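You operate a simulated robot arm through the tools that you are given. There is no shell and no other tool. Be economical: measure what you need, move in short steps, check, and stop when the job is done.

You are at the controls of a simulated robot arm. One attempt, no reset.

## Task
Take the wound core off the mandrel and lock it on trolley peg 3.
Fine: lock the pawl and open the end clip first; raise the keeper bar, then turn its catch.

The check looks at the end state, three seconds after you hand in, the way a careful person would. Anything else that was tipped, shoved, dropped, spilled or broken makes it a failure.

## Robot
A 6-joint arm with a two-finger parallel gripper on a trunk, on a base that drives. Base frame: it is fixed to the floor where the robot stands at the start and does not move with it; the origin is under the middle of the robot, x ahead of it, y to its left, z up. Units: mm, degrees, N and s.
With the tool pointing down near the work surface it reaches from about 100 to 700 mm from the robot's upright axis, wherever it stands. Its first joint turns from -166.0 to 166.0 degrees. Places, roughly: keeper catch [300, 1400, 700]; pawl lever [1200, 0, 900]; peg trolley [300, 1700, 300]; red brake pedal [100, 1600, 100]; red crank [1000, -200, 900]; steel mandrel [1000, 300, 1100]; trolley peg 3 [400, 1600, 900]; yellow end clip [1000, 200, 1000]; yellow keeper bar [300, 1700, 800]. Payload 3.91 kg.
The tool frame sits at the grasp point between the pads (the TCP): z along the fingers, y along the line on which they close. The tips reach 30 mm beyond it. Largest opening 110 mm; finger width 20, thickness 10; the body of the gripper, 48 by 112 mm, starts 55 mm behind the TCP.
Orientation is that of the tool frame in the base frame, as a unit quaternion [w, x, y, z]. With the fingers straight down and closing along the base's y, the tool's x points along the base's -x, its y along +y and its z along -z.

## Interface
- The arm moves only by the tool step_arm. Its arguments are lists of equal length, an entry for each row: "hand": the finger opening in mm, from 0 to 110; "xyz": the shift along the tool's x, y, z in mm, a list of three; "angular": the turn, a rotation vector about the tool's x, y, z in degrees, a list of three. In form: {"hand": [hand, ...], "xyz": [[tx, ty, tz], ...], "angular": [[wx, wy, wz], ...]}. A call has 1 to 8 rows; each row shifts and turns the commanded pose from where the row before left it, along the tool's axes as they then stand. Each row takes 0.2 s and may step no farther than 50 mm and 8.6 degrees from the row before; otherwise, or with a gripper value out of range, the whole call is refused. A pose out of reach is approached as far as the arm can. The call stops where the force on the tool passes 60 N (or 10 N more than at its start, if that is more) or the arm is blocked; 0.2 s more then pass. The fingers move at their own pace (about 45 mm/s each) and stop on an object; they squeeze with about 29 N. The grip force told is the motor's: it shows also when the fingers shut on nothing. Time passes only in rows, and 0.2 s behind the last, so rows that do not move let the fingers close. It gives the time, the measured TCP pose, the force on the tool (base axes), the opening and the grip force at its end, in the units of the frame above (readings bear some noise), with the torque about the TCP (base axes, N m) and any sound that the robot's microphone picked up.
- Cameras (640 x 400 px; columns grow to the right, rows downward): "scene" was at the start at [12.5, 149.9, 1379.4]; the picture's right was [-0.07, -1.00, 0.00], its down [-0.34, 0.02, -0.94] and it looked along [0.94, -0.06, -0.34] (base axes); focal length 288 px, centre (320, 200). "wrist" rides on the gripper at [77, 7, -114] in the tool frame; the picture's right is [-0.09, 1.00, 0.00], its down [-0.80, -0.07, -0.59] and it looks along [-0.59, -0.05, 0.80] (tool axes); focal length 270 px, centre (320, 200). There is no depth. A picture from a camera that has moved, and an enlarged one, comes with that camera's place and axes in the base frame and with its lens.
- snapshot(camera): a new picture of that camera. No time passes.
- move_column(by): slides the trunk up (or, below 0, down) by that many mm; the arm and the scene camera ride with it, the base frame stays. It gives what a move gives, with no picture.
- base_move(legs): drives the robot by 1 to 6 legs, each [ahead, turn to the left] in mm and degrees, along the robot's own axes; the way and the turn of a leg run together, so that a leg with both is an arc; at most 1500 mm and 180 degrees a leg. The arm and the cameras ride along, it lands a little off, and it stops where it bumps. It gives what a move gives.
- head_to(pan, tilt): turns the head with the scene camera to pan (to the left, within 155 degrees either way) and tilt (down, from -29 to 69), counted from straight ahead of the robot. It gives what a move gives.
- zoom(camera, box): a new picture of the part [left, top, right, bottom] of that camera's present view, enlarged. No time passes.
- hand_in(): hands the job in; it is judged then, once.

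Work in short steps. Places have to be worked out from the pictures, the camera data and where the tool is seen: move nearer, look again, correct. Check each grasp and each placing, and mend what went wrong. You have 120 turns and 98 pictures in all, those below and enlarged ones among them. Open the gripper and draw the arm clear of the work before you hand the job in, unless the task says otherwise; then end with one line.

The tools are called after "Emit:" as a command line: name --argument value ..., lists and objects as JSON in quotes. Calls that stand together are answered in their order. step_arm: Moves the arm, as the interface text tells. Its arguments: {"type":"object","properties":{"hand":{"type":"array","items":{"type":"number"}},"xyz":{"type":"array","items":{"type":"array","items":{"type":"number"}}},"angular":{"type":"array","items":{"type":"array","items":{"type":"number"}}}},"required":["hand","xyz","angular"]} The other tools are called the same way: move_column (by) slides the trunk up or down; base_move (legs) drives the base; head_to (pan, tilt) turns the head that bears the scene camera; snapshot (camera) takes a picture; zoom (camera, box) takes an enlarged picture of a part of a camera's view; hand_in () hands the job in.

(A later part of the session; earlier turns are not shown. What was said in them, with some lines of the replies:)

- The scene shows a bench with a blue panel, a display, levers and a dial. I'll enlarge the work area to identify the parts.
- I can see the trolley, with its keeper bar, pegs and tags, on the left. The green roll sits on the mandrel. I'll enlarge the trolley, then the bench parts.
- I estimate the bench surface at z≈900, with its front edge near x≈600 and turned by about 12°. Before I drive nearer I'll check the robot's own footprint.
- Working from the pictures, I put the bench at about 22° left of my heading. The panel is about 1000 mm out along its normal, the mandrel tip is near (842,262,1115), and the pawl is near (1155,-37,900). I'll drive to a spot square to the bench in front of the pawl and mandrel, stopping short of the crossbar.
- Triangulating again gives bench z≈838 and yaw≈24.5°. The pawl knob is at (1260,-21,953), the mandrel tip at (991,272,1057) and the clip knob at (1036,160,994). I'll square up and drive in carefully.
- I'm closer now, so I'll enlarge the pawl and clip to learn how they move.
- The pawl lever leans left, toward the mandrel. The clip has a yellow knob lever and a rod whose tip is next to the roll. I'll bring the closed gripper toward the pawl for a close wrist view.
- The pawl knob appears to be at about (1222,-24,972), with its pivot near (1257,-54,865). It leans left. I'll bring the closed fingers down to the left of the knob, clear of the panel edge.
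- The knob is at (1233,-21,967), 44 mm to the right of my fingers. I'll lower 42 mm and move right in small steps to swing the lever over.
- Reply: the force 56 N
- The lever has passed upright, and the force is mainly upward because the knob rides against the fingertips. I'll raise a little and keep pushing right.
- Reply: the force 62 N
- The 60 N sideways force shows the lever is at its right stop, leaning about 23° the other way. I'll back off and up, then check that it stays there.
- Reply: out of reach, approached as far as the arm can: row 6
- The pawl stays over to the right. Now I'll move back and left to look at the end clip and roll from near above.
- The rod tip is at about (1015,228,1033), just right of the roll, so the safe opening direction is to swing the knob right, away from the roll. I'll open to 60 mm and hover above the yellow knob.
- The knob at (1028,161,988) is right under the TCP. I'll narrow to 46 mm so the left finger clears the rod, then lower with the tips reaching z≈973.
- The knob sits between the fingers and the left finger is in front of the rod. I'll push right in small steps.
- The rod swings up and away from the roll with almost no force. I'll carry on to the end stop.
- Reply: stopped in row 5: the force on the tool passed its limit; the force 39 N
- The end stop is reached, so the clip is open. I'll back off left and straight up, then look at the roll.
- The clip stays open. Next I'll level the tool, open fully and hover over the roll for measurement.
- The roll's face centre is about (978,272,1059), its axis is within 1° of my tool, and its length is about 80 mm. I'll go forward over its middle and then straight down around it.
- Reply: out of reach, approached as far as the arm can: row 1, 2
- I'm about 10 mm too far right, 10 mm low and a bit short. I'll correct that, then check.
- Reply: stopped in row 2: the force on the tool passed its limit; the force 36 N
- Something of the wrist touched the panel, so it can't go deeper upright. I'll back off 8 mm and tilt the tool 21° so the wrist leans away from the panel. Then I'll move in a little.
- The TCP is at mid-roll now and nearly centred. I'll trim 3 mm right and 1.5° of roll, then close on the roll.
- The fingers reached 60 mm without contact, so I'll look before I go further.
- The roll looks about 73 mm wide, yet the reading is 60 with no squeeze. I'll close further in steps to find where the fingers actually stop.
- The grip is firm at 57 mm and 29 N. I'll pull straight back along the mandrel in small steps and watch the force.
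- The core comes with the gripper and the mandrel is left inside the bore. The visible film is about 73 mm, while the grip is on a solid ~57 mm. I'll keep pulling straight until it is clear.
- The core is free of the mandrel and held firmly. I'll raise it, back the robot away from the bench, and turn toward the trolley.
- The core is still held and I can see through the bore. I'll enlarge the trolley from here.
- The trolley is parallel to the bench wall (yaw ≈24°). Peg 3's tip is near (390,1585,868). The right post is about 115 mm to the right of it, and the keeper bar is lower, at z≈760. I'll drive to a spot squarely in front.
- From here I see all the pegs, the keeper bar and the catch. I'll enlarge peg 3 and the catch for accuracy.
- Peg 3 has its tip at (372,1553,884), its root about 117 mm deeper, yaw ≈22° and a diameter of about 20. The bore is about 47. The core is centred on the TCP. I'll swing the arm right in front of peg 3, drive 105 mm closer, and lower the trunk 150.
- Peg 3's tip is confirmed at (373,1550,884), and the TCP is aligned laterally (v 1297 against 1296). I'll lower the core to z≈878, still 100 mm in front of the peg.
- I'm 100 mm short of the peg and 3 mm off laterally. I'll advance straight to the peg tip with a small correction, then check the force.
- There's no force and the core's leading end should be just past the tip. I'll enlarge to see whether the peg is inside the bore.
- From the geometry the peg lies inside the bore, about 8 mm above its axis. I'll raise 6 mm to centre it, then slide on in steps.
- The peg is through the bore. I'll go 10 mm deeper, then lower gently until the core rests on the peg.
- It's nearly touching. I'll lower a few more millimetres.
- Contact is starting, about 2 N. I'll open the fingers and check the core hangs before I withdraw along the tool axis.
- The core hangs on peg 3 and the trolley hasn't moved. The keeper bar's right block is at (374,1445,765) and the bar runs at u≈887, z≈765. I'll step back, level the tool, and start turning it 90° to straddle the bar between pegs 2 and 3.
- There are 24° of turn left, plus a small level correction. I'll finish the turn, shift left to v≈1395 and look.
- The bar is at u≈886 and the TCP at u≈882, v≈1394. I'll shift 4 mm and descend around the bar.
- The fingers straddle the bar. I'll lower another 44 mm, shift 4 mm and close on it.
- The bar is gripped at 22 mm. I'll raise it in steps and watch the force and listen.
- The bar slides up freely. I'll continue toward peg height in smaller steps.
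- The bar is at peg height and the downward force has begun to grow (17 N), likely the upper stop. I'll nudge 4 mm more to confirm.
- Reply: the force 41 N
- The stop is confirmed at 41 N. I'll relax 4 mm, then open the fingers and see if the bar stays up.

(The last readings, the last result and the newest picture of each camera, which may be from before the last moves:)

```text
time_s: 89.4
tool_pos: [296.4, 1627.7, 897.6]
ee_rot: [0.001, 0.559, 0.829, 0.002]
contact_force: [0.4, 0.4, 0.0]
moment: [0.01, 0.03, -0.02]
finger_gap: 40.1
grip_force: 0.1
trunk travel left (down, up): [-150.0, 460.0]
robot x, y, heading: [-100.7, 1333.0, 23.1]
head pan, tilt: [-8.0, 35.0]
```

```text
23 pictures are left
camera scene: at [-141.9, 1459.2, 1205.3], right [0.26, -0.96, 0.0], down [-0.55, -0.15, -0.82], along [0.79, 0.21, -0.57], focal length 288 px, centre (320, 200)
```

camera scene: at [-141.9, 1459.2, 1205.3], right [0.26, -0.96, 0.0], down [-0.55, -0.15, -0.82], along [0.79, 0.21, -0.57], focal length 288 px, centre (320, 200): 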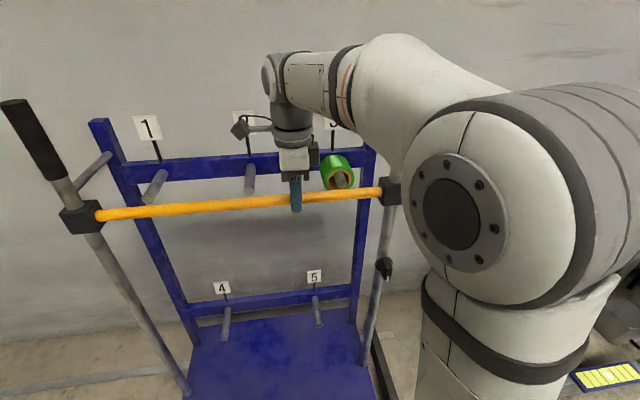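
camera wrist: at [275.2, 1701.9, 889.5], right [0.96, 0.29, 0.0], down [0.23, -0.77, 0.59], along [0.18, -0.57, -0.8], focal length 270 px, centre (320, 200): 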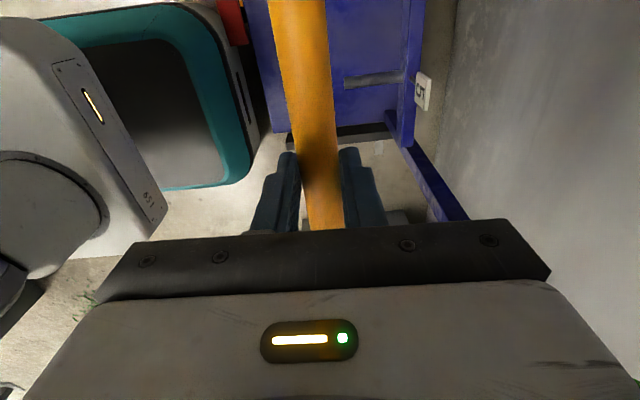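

The bar stays up by itself. The catch knob is at about (351,1433,683) on the right post, with its wing pointing down. I'll lift clear and back the base off 150 mm so I can reach it with a horizontal tool. Then I'll lower the trunk.

Emit:
step_arm --hand '[60, 60, 60, 60, 60, 60, 60, 60]' --xyz '[[0, 0, -30], [0, 0, -40], [0, 0, -40], [0, 0, -40], [0, 0, 0], [0, 0, 0], [0, 0, 0], [0, 0, 0]]' --angular '[[0, 0, 0], [0, 0, 0], [0, 0, 0], [0, 0, 0], [0, 0, -8.4], [0, 0, -8.4], [0, 0, -8.4], [0, 0, -8.4]]'

Emit:
base_move --legs '[[-160, 0]]'

Emit:
step_arm --hand '[60, 60, 60, 60, 60, 60, 60]' --xyz '[[0, 0, 0], [0, 0, 0], [0, 0, 0], [0, 0, 0], [0, 0, 0], [0, 0, 0], [0, 0, 0]]' --angular '[[0, 0, -8.2], [0, 0, -8.2], [0, 0, -8.2], [0, 0, -8.2], [0, 0, -8.2], [0, 0, -8.2], [0, 0, -8.2]]'

Emit:
move_column --by -140

```text
time_s: 91.2
tool_pos: [295.1, 1628.9, 1048.0]
ee_rot: [0.002, 0.295, 0.955, 0.0]
contact_force: [0.6, 0.2, -0.1]
moment: [0.02, -0.02, -0.02]
finger_gap: 59.9
grip_force: 0.1
trunk travel left (down, up): [-150.0, 460.0]
robot x, y, heading: [-96.5, 1328.9, 23.3]
head pan, tilt: [-8.0, 35.0]
```

```text
time_s: 92.6
tool_pos: [147.6, 1563.8, 1048.2]
ee_rot: [0.001, 0.297, 0.955, 0.001]
contact_force: [0.9, -0.5, -0.2]
moment: [0.0, -0.01, 0.03]
finger_gap: 59.9
grip_force: 0.1
trunk travel left (down, up): [-150.0, 460.0]
robot x, y, heading: [-243.5, 1265.2, 23.1]
head pan, tilt: [-8.0, 35.0]
```

```text
time_s: 94.2
tool_pos: [146.4, 1564.1, 1047.5]
ee_rot: [0.002, -0.201, 0.98, -0.001]
contact_force: [-0.4, 0.1, 0.1]
moment: [0.02, -0.03, 0.04]
finger_gap: 60.0
grip_force: 0.2
trunk travel left (down, up): [-150.0, 460.0]
robot x, y, heading: [-245.1, 1263.0, 23.3]
head pan, tilt: [-8.0, 35.0]
```

```text
time_s: 95.9
tool_pos: [147.6, 1562.8, 907.7]
ee_rot: [0.002, -0.199, 0.98, 0.001]
contact_force: [0.1, -0.1, -0.1]
moment: [0.02, -0.02, 0.0]
finger_gap: 60.0
grip_force: 0.1
trunk travel left (down, up): [-10.0, 600.0]
robot x, y, heading: [-242.2, 1266.9, 23.3]
head pan, tilt: [-8.0, 35.0]
```

The tool is upright again at yaw 23°. Now I'll tilt it forward to horizontal while moving right toward the catch's line.

Emit:
step_arm --hand '[60, 60, 60, 60, 60, 60, 60, 60]' --xyz '[[0, -24, 0], [0, -24, 0], [0, -24, 0], [0, -24, 0], [0, -24, 0], [0, -24, 0], [0, -24, 0], [0, -24, 0]]' --angular '[[0, -8.2, 0], [0, -8.2, 0], [0, -8.2, 0], [0, -8.2, 0], [0, -8.2, 0], [0, -8.2, 0], [0, -8.2, 0], [0, -8.2, 0]]'

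Emit:
head_to --pan -12 --tilt 35

Emit:
snapshot --camera "scene"

```text
time_s: 97.9
tool_pos: [247.6, 1392.9, 871.6]
ee_rot: [0.498, -0.168, 0.843, 0.114]
contact_force: [0.1, 0.3, 0.4]
moment: [-0.05, 0.05, 0.0]
finger_gap: 60.2
grip_force: 0.2
trunk travel left (down, up): [-10.0, 600.0]
robot x, y, heading: [-244.1, 1263.8, 22.9]
head pan, tilt: [-8.0, 35.0]
stopped in row 8: the arm was blocked; the commanded pose is now the measured one
```

```text
time_s: 98.5
tool_pos: [248.4, 1391.4, 872.5]
ee_rot: [0.498, -0.167, 0.843, 0.114]
contact_force: [-0.3, 0.6, -0.5]
moment: [0.0, 0.01, 0.05]
finger_gap: 60.1
grip_force: 0.1
trunk travel left (down, up): [-10.0, 600.0]
robot x, y, heading: [-245.3, 1262.5, 23.2]
head pan, tilt: [-12.0, 35.0]
```

```text
22 pictures are left
camera scene: at [-284.0, 1389.5, 1066.0], right [0.19, -0.98, 0.0], down [-0.57, -0.11, -0.82], along [0.8, 0.16, -0.58], focal length 288 px, centre (320, 200)
```

scene: 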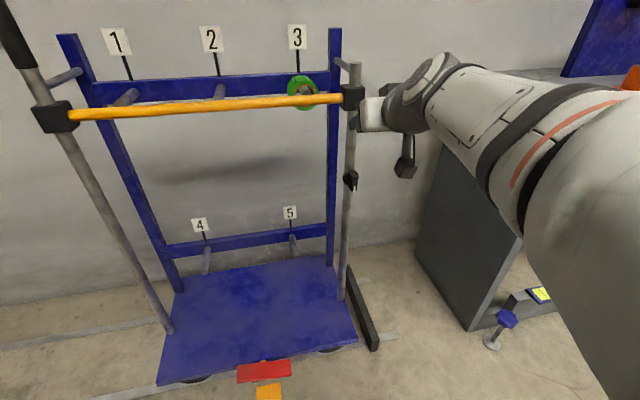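

The tilt stopped at 61°, probably a joint limit with the arm folded so close. I'll back the base 150 mm more so the arm can stretch out, lower toward knob height, then tilt further.

Emit:
base_move --legs '[[-150, 0]]'

Emit:
step_arm --hand '[60, 60, 60, 60, 60, 60]' --xyz '[[0, 0, 40], [0, 0, 40], [0, 0, 40], [0, 0, 40], [20, 0, 0], [20, 0, 0]]' --angular '[[0, 0, 0], [0, 0, 0], [0, 0, 0], [0, 0, 0], [0, -7, 0], [0, -7, 0]]'

```text
time_s: 99.9
tool_pos: [106.4, 1331.1, 872.2]
ee_rot: [0.5, -0.167, 0.842, 0.112]
contact_force: [-0.4, -0.3, 0.4]
moment: [0.01, 0.01, -0.02]
finger_gap: 59.9
grip_force: 0.1
trunk travel left (down, up): [-10.0, 600.0]
robot x, y, heading: [-386.9, 1205.5, 23.3]
head pan, tilt: [-12.0, 35.0]
```

```text
time_s: 101.3
tool_pos: [219.1, 1391.4, 781.5]
ee_rot: [0.546, -0.171, 0.808, 0.14]
contact_force: [0.0, -0.1, 0.1]
moment: [-0.01, -0.01, -0.02]
finger_gap: 59.9
grip_force: 0.1
out of reach, approached as far as the arm can: row 5, 6
trunk travel left (down, up): [-10.0, 600.0]
robot x, y, heading: [-387.6, 1204.0, 23.5]
head pan, tilt: [-12.0, 35.0]
```

The tilt reaches about 68°, which is enough. Before approaching I'll look closely at the catch from the scene camera and the wrist.

Emit:
zoom --camera "scene" --box '[280, 60, 420, 220]'

Emit:
snapshot --camera "wrist"

```text
2.50 times, centred on (350, 140) of scene
camera zoom: at [-431.0, 1328.7, 1065.3], right [0.19, -0.98, 0.0], down [-0.56, -0.11, -0.82], along [0.8, 0.16, -0.57], focal length 720 px, centre (245, 350)
```

zoom: 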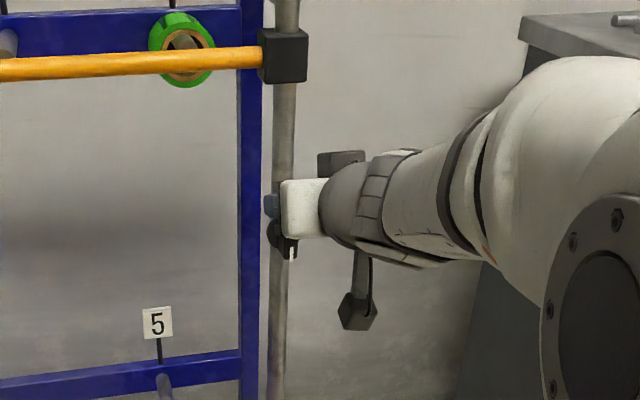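

```text
20 pictures are left
camera wrist: at [96.0, 1341.4, 751.9], right [-0.4, 0.91, 0.12], down [-0.19, -0.21, 0.96], along [0.9, 0.36, 0.26], focal length 270 px, centre (320, 200)
```

wrist: 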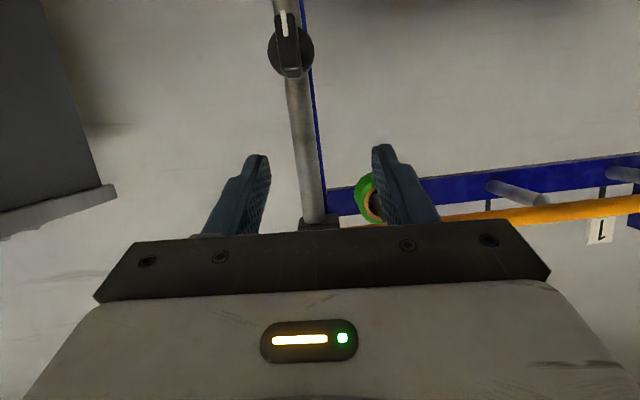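

The wrist view shows the catch knob and its wing clearly. I'll enlarge it for markings and ease the tilt back to a reachable angle.

Emit:
zoom --camera "wrist" --box '[240, 0, 350, 90]'

Emit:
step_arm --hand '[60, 60, 60]' --xyz '[[0, 0, 0], [0, 0, 0], [0, 0, 0]]' --angular '[[0, 7, 0], [0, 5, 0], [0, 0, 0]]'

```text
4.44 times, centred on (295, 45) of wrist
camera zoom: at [96.0, 1341.4, 751.9], right [-0.4, 0.91, 0.12], down [-0.19, -0.21, 0.96], along [0.9, 0.36, 0.26], focal length 1201 px, centre (431, 889)
```

zoom: 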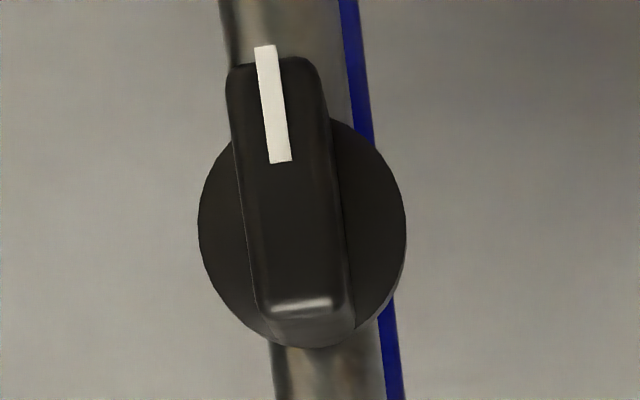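

```text
time_s: 102.1
tool_pos: [221.2, 1392.2, 781.4]
ee_rot: [0.458, -0.185, 0.861, 0.121]
contact_force: [0.4, -0.7, 0.5]
moment: [0.02, -0.01, -0.02]
finger_gap: 59.7
grip_force: 0.0
trunk travel left (down, up): [-10.0, 600.0]
robot x, y, heading: [-384.7, 1204.4, 23.3]
head pan, tilt: [-12.0, 35.0]
```

The catch is a wing knob with its disc centre at about (351,1433,684). I'll fix the small roll error, move to a stand-off about 60 mm from it, and re-tilt to about 64°.

Emit:
step_arm --hand '[60, 50, 50, 50, 50]' --xyz '[[0, 0, 0], [9, -6, 38], [9.7, -5, 39], [0, 0, 0], [0, 0, 0]]' --angular '[[3.9, 0, 0], [0, 0, 0], [0, 0, 0], [0, -4, 0], [0, -3.5, 0]]'

Emit:
snapshot --camera "wrist"

```text
time_s: 103.3
tool_pos: [273.4, 1408.0, 722.5]
ee_rot: [0.485, -0.172, 0.851, 0.106]
contact_force: [0.3, 0.0, -0.4]
moment: [0.01, -0.04, 0.01]
finger_gap: 50.0
grip_force: 0.0
out of reach, approached as far as the arm can: row 5
trunk travel left (down, up): [-10.0, 600.0]
robot x, y, heading: [-388.1, 1203.4, 22.9]
head pan, tilt: [-12.0, 35.0]
```

```text
18 pictures are left
camera wrist: at [144.8, 1359.9, 714.5], right [-0.35, 0.93, 0.09], down [-0.06, -0.12, 0.99], along [0.93, 0.34, 0.1], focal length 270 px, centre (320, 200)
```

wrist: 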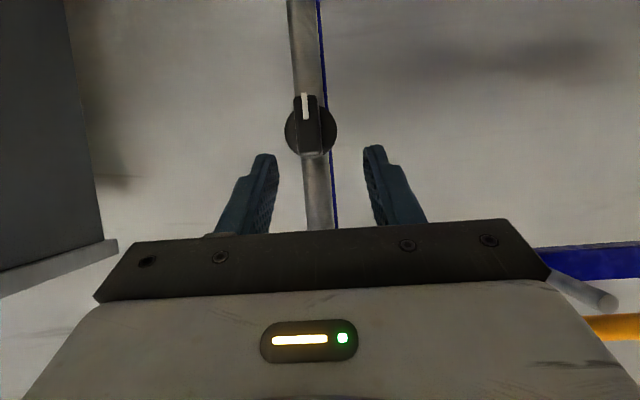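

The knob is about 60 mm ahead and 7 mm to the right. I'll move in to about 15 mm short, centred, and look again.

Emit:
step_arm --hand '[46, 46, 46]' --xyz '[[-2, -7, 15], [-2, 0, 15], [-1, 0, 15]]' --angular '[[0, 0, 0], [0, 0, 0], [0, 0, 0]]'

Emit:
snapshot --camera "wrist"

Emit:
zoom --camera "scene" --box '[290, 80, 390, 180]'

```text
time_s: 104.1
tool_pos: [314.2, 1417.7, 703.3]
ee_rot: [0.485, -0.172, 0.851, 0.105]
contact_force: [0.1, -0.4, 0.1]
moment: [-0.03, -0.01, 0.03]
finger_gap: 45.9
grip_force: 0.0
trunk travel left (down, up): [-10.0, 600.0]
robot x, y, heading: [-385.6, 1203.0, 22.9]
head pan, tilt: [-12.0, 35.0]
```

```text
17 pictures are left
camera wrist: at [185.0, 1370.1, 695.6], right [-0.35, 0.93, 0.09], down [-0.06, -0.12, 0.99], along [0.93, 0.34, 0.1], focal length 270 px, centre (320, 200)
```

wrist: 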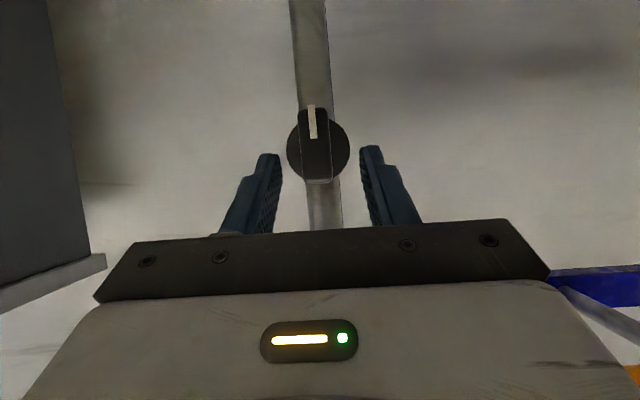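

```text
4.00 times, centred on (340, 130) of scene
camera zoom: at [-431.1, 1328.7, 1065.3], right [0.19, -0.98, 0.0], down [-0.56, -0.11, -0.82], along [0.8, 0.16, -0.57], focal length 1152 px, centre (240, 480)
```

zoom: 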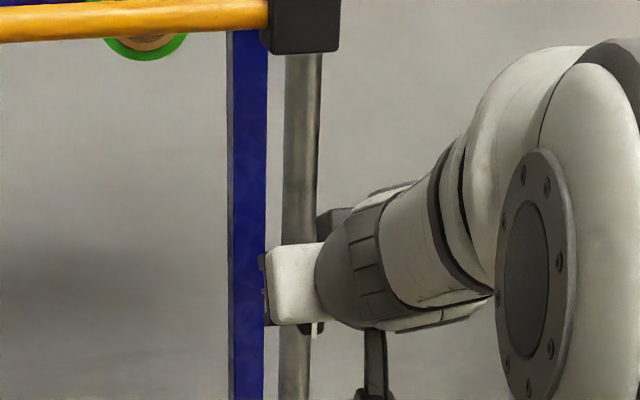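

The disc face is at about (355,1434,681), 18 mm beyond my fingertips, and the wing lies between the fingers. I'll advance 13 mm and close on the wing.

Emit:
step_arm --hand '[46, 46, 5, 5, 5]' --xyz '[[0, 0, 7], [0, 1, 6], [0, 0, 0], [0, 0, 0], [0, 0, 0]]' --angular '[[0, 0, 0], [0, 0, 0], [0, 0, 0], [0, 0, 0], [0, 0, 0]]'

Emit:
snapshot --camera "wrist"

```text
time_s: 105.3
tool_pos: [324.4, 1422.2, 697.4]
ee_rot: [0.484, -0.172, 0.851, 0.105]
contact_force: [10.7, -19.3, -1.7]
moment: [-0.4, -0.28, 0.25]
finger_gap: 18.0
grip_force: 44.1
trunk travel left (down, up): [-10.0, 600.0]
robot x, y, heading: [-386.0, 1210.2, 23.1]
head pan, tilt: [-12.0, 35.0]
```

```text
15 pictures are left
camera wrist: at [195.8, 1373.4, 688.8], right [-0.35, 0.93, 0.09], down [-0.06, -0.12, 0.99], along [0.93, 0.34, 0.1], focal length 270 px, centre (320, 200)
```

wrist: 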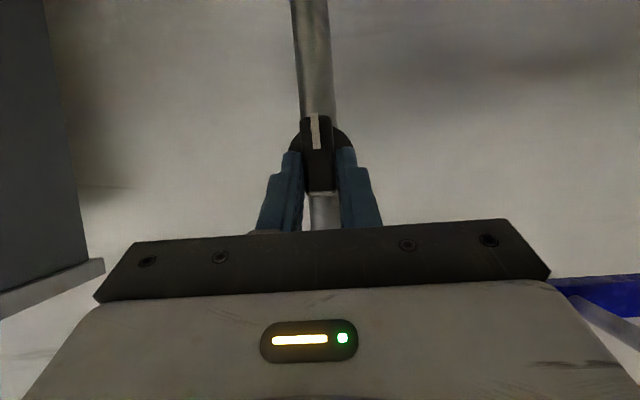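

The wing is held at 18 mm, with about 22 N of sideways strain. I'll relieve that by 2 mm and try turning clockwise two small steps, watching the moment.

Emit:
step_arm --hand '[5, 5, 5, 5]' --xyz '[[0, -2, 0], [0, -1.5, 0], [0, -1.5, 0], [0, 0, 0]]' --angular '[[0, 0, 0], [-3, 0, 5.2], [-3, 0, 5.2], [0, 0, 0]]'

Emit:
snapshot --camera "wrist"

```text
time_s: 106.3
tool_pos: [325.4, 1417.9, 699.0]
ee_rot: [0.464, -0.12, 0.856, 0.194]
contact_force: [1.9, -10.9, 4.2]
moment: [-1.54, -0.66, -0.31]
finger_gap: 23.0
grip_force: 45.3
trunk travel left (down, up): [-10.0, 600.0]
robot x, y, heading: [-387.2, 1205.3, 23.3]
head pan, tilt: [-12.0, 35.0]
```

```text
14 pictures are left
camera wrist: at [196.2, 1372.2, 691.7], right [-0.34, 0.89, 0.29], down [0.02, -0.31, 0.95], along [0.94, 0.32, 0.09], focal length 270 px, centre (320, 200)
```

wrist: 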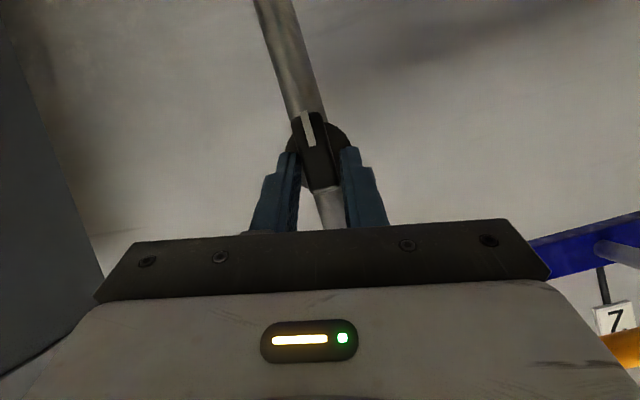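

The wing stayed put and the fingers were pried open, so clockwise is the end stop. I'll undo that and turn counter-clockwise.

Emit:
step_arm --hand '[5, 5, 5, 5, 5]' --xyz '[[0, 1.5, 0], [0, 1.5, 0], [0, 1.5, 0], [0, 1.5, 0], [0, 0, 0]]' --angular '[[3, 0, -5.2], [3, 0, -5.2], [3, 0, -5.2], [3, 0, -5.2], [0, 0, 0]]'

Emit:
snapshot --camera "wrist"

```text
time_s: 107.5
tool_pos: [323.3, 1423.2, 697.8]
ee_rot: [0.5, -0.225, 0.836, 0.018]
contact_force: [-11.5, -13.2, -1.9]
moment: [-0.23, 0.16, 0.59]
finger_gap: 17.8
grip_force: 44.4
trunk travel left (down, up): [-10.0, 600.0]
robot x, y, heading: [-387.2, 1203.1, 23.1]
head pan, tilt: [-12.0, 35.0]
```

```text
13 pictures are left
camera wrist: at [195.0, 1374.0, 688.6], right [-0.36, 0.93, -0.12], down [-0.15, 0.07, 0.99], along [0.92, 0.37, 0.11], focal length 270 px, centre (320, 200)
```

wrist: 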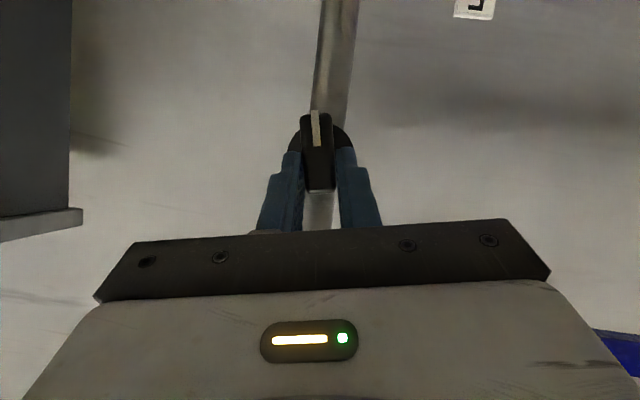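

Now the wing turns with the fingers. I'll continue counter-clockwise in 8° steps, easing back 2 mm from the disc.

Emit:
step_arm --hand '[5, 5, 5, 5, 5]' --xyz '[[0, 1, -2], [0, 2, 0], [0, 2, 0], [0, 2, 0], [0, 0, 0]]' --angular '[[4.2, 0, -7.2], [4.2, 0, -7.2], [4.2, 0, -7.2], [4.2, 0, -7.2], [0, 0, 0]]'

Emit:
snapshot --camera "wrist"

```text
time_s: 108.7
tool_pos: [319.5, 1432.3, 694.1]
ee_rot: [0.515, -0.353, 0.747, -0.228]
contact_force: [-9.0, 24.8, -14.3]
moment: [0.65, -0.18, 0.12]
finger_gap: 17.6
grip_force: 45.0
trunk travel left (down, up): [-10.0, 600.0]
robot x, y, heading: [-387.8, 1204.6, 23.3]
head pan, tilt: [-12.0, 35.0]
```

```text
12 pictures are left
camera wrist: at [194.1, 1375.9, 683.5], right [-0.27, 0.71, -0.65], down [-0.35, 0.55, 0.76], along [0.89, 0.43, 0.1], focal length 270 px, centre (320, 200)
```

wrist: 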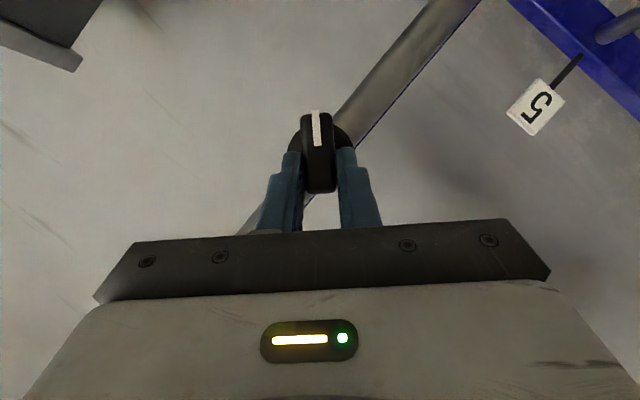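

It's halfway, about 45°. The strain points along +y, so I'll shift 2 mm that way and keep turning.

Emit:
step_arm --hand '[5, 5, 5, 5, 5]' --xyz '[[0, 2.5, 0], [0, 2.3, 0], [0, 2.3, 0], [0, 2.3, 0], [0, 0, 0]]' --angular '[[0, 0, 0], [4.2, 0, -7.2], [4.2, 0, -7.2], [4.2, 0, -7.2], [0, 0, 0]]'

```text
time_s: 109.9
tool_pos: [317.4, 1436.3, 686.3]
ee_rot: [0.499, -0.426, 0.64, -0.401]
contact_force: [6.9, 16.7, -10.9]
moment: [0.51, -0.48, 0.97]
finger_gap: 17.7
grip_force: 44.8
trunk travel left (down, up): [-10.0, 600.0]
robot x, y, heading: [-386.7, 1202.8, 23.1]
head pan, tilt: [-12.0, 35.0]
```

About 70° done with modest forces. I'll do the last part.

Emit:
step_arm --hand '[5, 5, 5, 5]' --xyz '[[-1, 2, 0], [0, 2.3, 0], [0, 2, 0], [0, 0, 0]]' --angular '[[4.2, 0, -7.2], [4.2, 0, -7.2], [2.5, 0, -4.3], [0, 0, 0]]'

Emit:
snapshot --camera "wrist"

```text
time_s: 110.9
tool_pos: [318.2, 1437.0, 679.5]
ee_rot: [-0.465, 0.475, -0.522, 0.535]
contact_force: [-2.6, 1.2, -22.8]
moment: [1.15, 0.21, -0.61]
finger_gap: 17.8
grip_force: 45.0
trunk travel left (down, up): [-10.0, 600.0]
robot x, y, heading: [-387.1, 1203.1, 23.2]
head pan, tilt: [-12.0, 35.0]
```

```text
11 pictures are left
camera wrist: at [194.4, 1374.7, 674.9], right [0.01, 0.06, -1.0], down [-0.49, 0.87, 0.05], along [0.87, 0.49, 0.04], focal length 270 px, centre (320, 200)
```

wrist: 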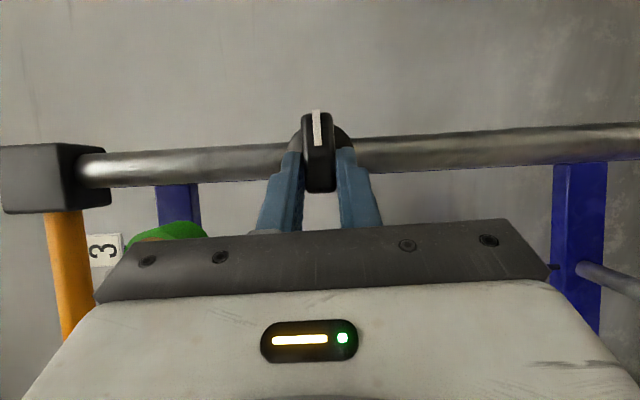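

The wing is now nearly square to the post. I'll turn a few degrees more to feel the stop, with 2 mm of relief.

Emit:
step_arm --hand '[5, 5, 5]' --xyz '[[0, 2, 0], [0, 1, 0], [0, 0, 0]]' --angular '[[2.5, 0, -4.3], [2, 0, -3.4], [0, 0, 0]]'

Emit:
zoom --camera "wrist" --box '[220, 80, 420, 220]'

```text
time_s: 111.7
tool_pos: [317.2, 1438.1, 678.1]
ee_rot: [-0.446, 0.49, -0.467, 0.585]
contact_force: [-7.3, 9.8, -18.7]
moment: [1.42, 1.12, 0.75]
finger_gap: 21.6
grip_force: 44.5
trunk travel left (down, up): [-10.0, 600.0]
robot x, y, heading: [-387.6, 1202.2, 23.2]
head pan, tilt: [-12.0, 35.0]
```

```text
2.86 times, centred on (320, 150) of wrist
camera zoom: at [194.6, 1374.4, 674.2], right [0.07, -0.08, -0.99], down [-0.5, 0.86, -0.11], along [0.86, 0.5, 0.03], focal length 772 px, centre (320, 343)
```

zoom: 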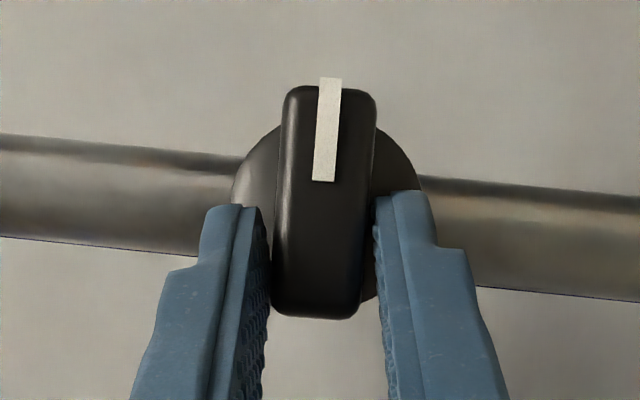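

The stop is reached: the fingers are pried to 21.6 mm and the wing is square to the post. I'll open and withdraw straight back along the fingers.

Emit:
step_arm --hand '[50, 50, 50, 50, 50, 50, 50]' --xyz '[[0, 0, 0], [0, 0, 0], [0, 0, -20], [0, 0, -30], [0, 0, -40], [0, 0, -40], [0, 0, -20]]' --angular '[[0, 0, 0], [0, 0, 0], [0, 0, 0], [0, 0, 0], [0, 0, 0], [0, 0, 0], [0, 0, 0]]'

Emit:
snapshot --camera "scene"

Emit:
snapshot --camera "wrist"

```text
time_s: 113.3
tool_pos: [166.1, 1453.6, 664.2]
ee_rot: [-0.447, 0.488, -0.468, 0.586]
contact_force: [0.0, -0.2, 0.2]
moment: [0.01, -0.02, 0.0]
finger_gap: 50.0
grip_force: 0.0
trunk travel left (down, up): [-10.0, 600.0]
robot x, y, heading: [-387.9, 1203.6, 23.3]
head pan, tilt: [-12.0, 35.0]
```

```text
9 pictures are left
camera scene: at [-430.7, 1328.8, 1065.3], right [0.19, -0.98, 0.0], down [-0.56, -0.11, -0.82], along [0.8, 0.16, -0.57], focal length 288 px, centre (320, 200)
```

scene: 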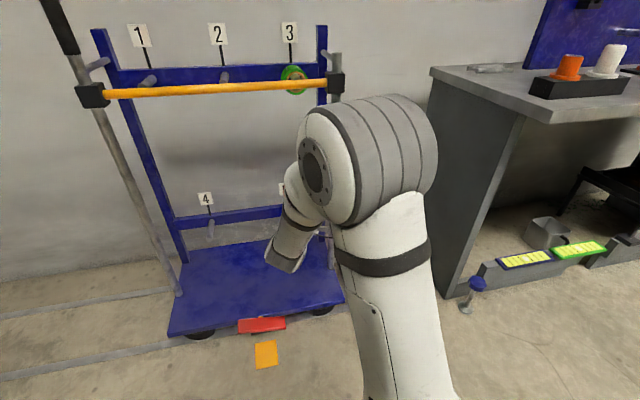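

```text
8 pictures are left
camera wrist: at [44.1, 1390.3, 660.5], right [0.08, -0.08, -0.99], down [-0.49, 0.86, -0.11], along [0.87, 0.5, 0.03], focal length 270 px, centre (320, 200)
```

wrist: 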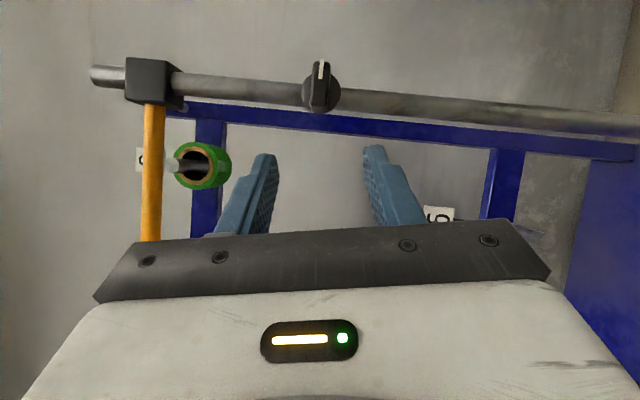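

The bar is up, the catch is turned square, and the core is on peg 3 behind the bar with the trolley where it was. I'll back the robot off a little and take one last close look before handing in.

Emit:
base_move --legs '[[-100, 0]]'

Emit:
zoom --camera "scene" --box '[80, 0, 360, 180]'

Emit:
zoom --camera "wrist" --box '[80, 40, 360, 210]'

```text
time_s: 114.4
tool_pos: [75.2, 1413.9, 663.6]
ee_rot: [-0.447, 0.489, -0.467, 0.586]
contact_force: [0.3, -1.4, 0.4]
moment: [-0.02, 0.02, 0.02]
finger_gap: 49.9
grip_force: 0.1
trunk travel left (down, up): [-10.0, 600.0]
robot x, y, heading: [-478.8, 1169.5, 23.0]
head pan, tilt: [-12.0, 35.0]
```

```text
2.22 times, centred on (220, 90) of scene
camera zoom: at [-522.6, 1289.6, 1065.3], right [0.19, -0.98, 0.0], down [-0.56, -0.11, -0.82], along [0.8, 0.16, -0.57], focal length 640 px, centre (542, 444)
```

zoom: 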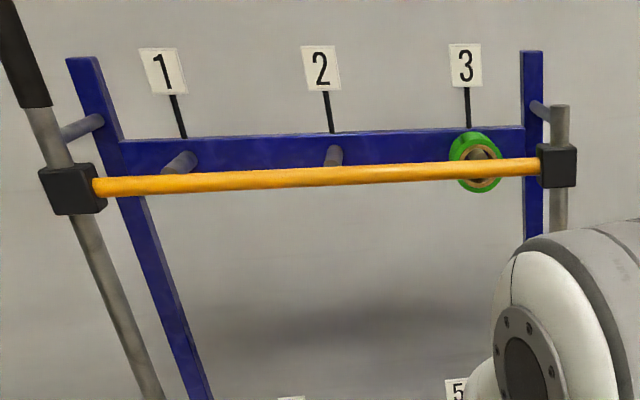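

```text
2.29 times, centred on (220, 125) of wrist
camera zoom: at [-47.2, 1351.0, 660.6], right [0.08, -0.08, -0.99], down [-0.49, 0.86, -0.1], along [0.87, 0.5, 0.03], focal length 618 px, centre (549, 371)
```

zoom: 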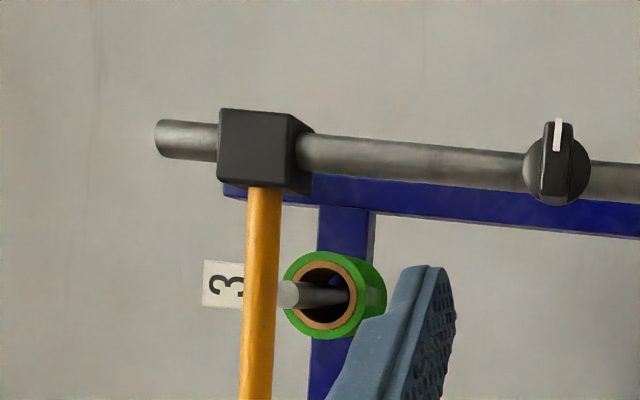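

The core hangs on peg 3, the raised bar covers the peg tips, the catch is turned, and the gripper is open and clear. I'm handing in.

Emit:
hand_in

```text
The job is handed in.
```

The wound core is off the mandrel and on trolley peg 3, with the keeper bar raised and its catch turned to the stop; the pawl lever and end clip were both thrown to their far stops first, and I left the brake pedal alone.
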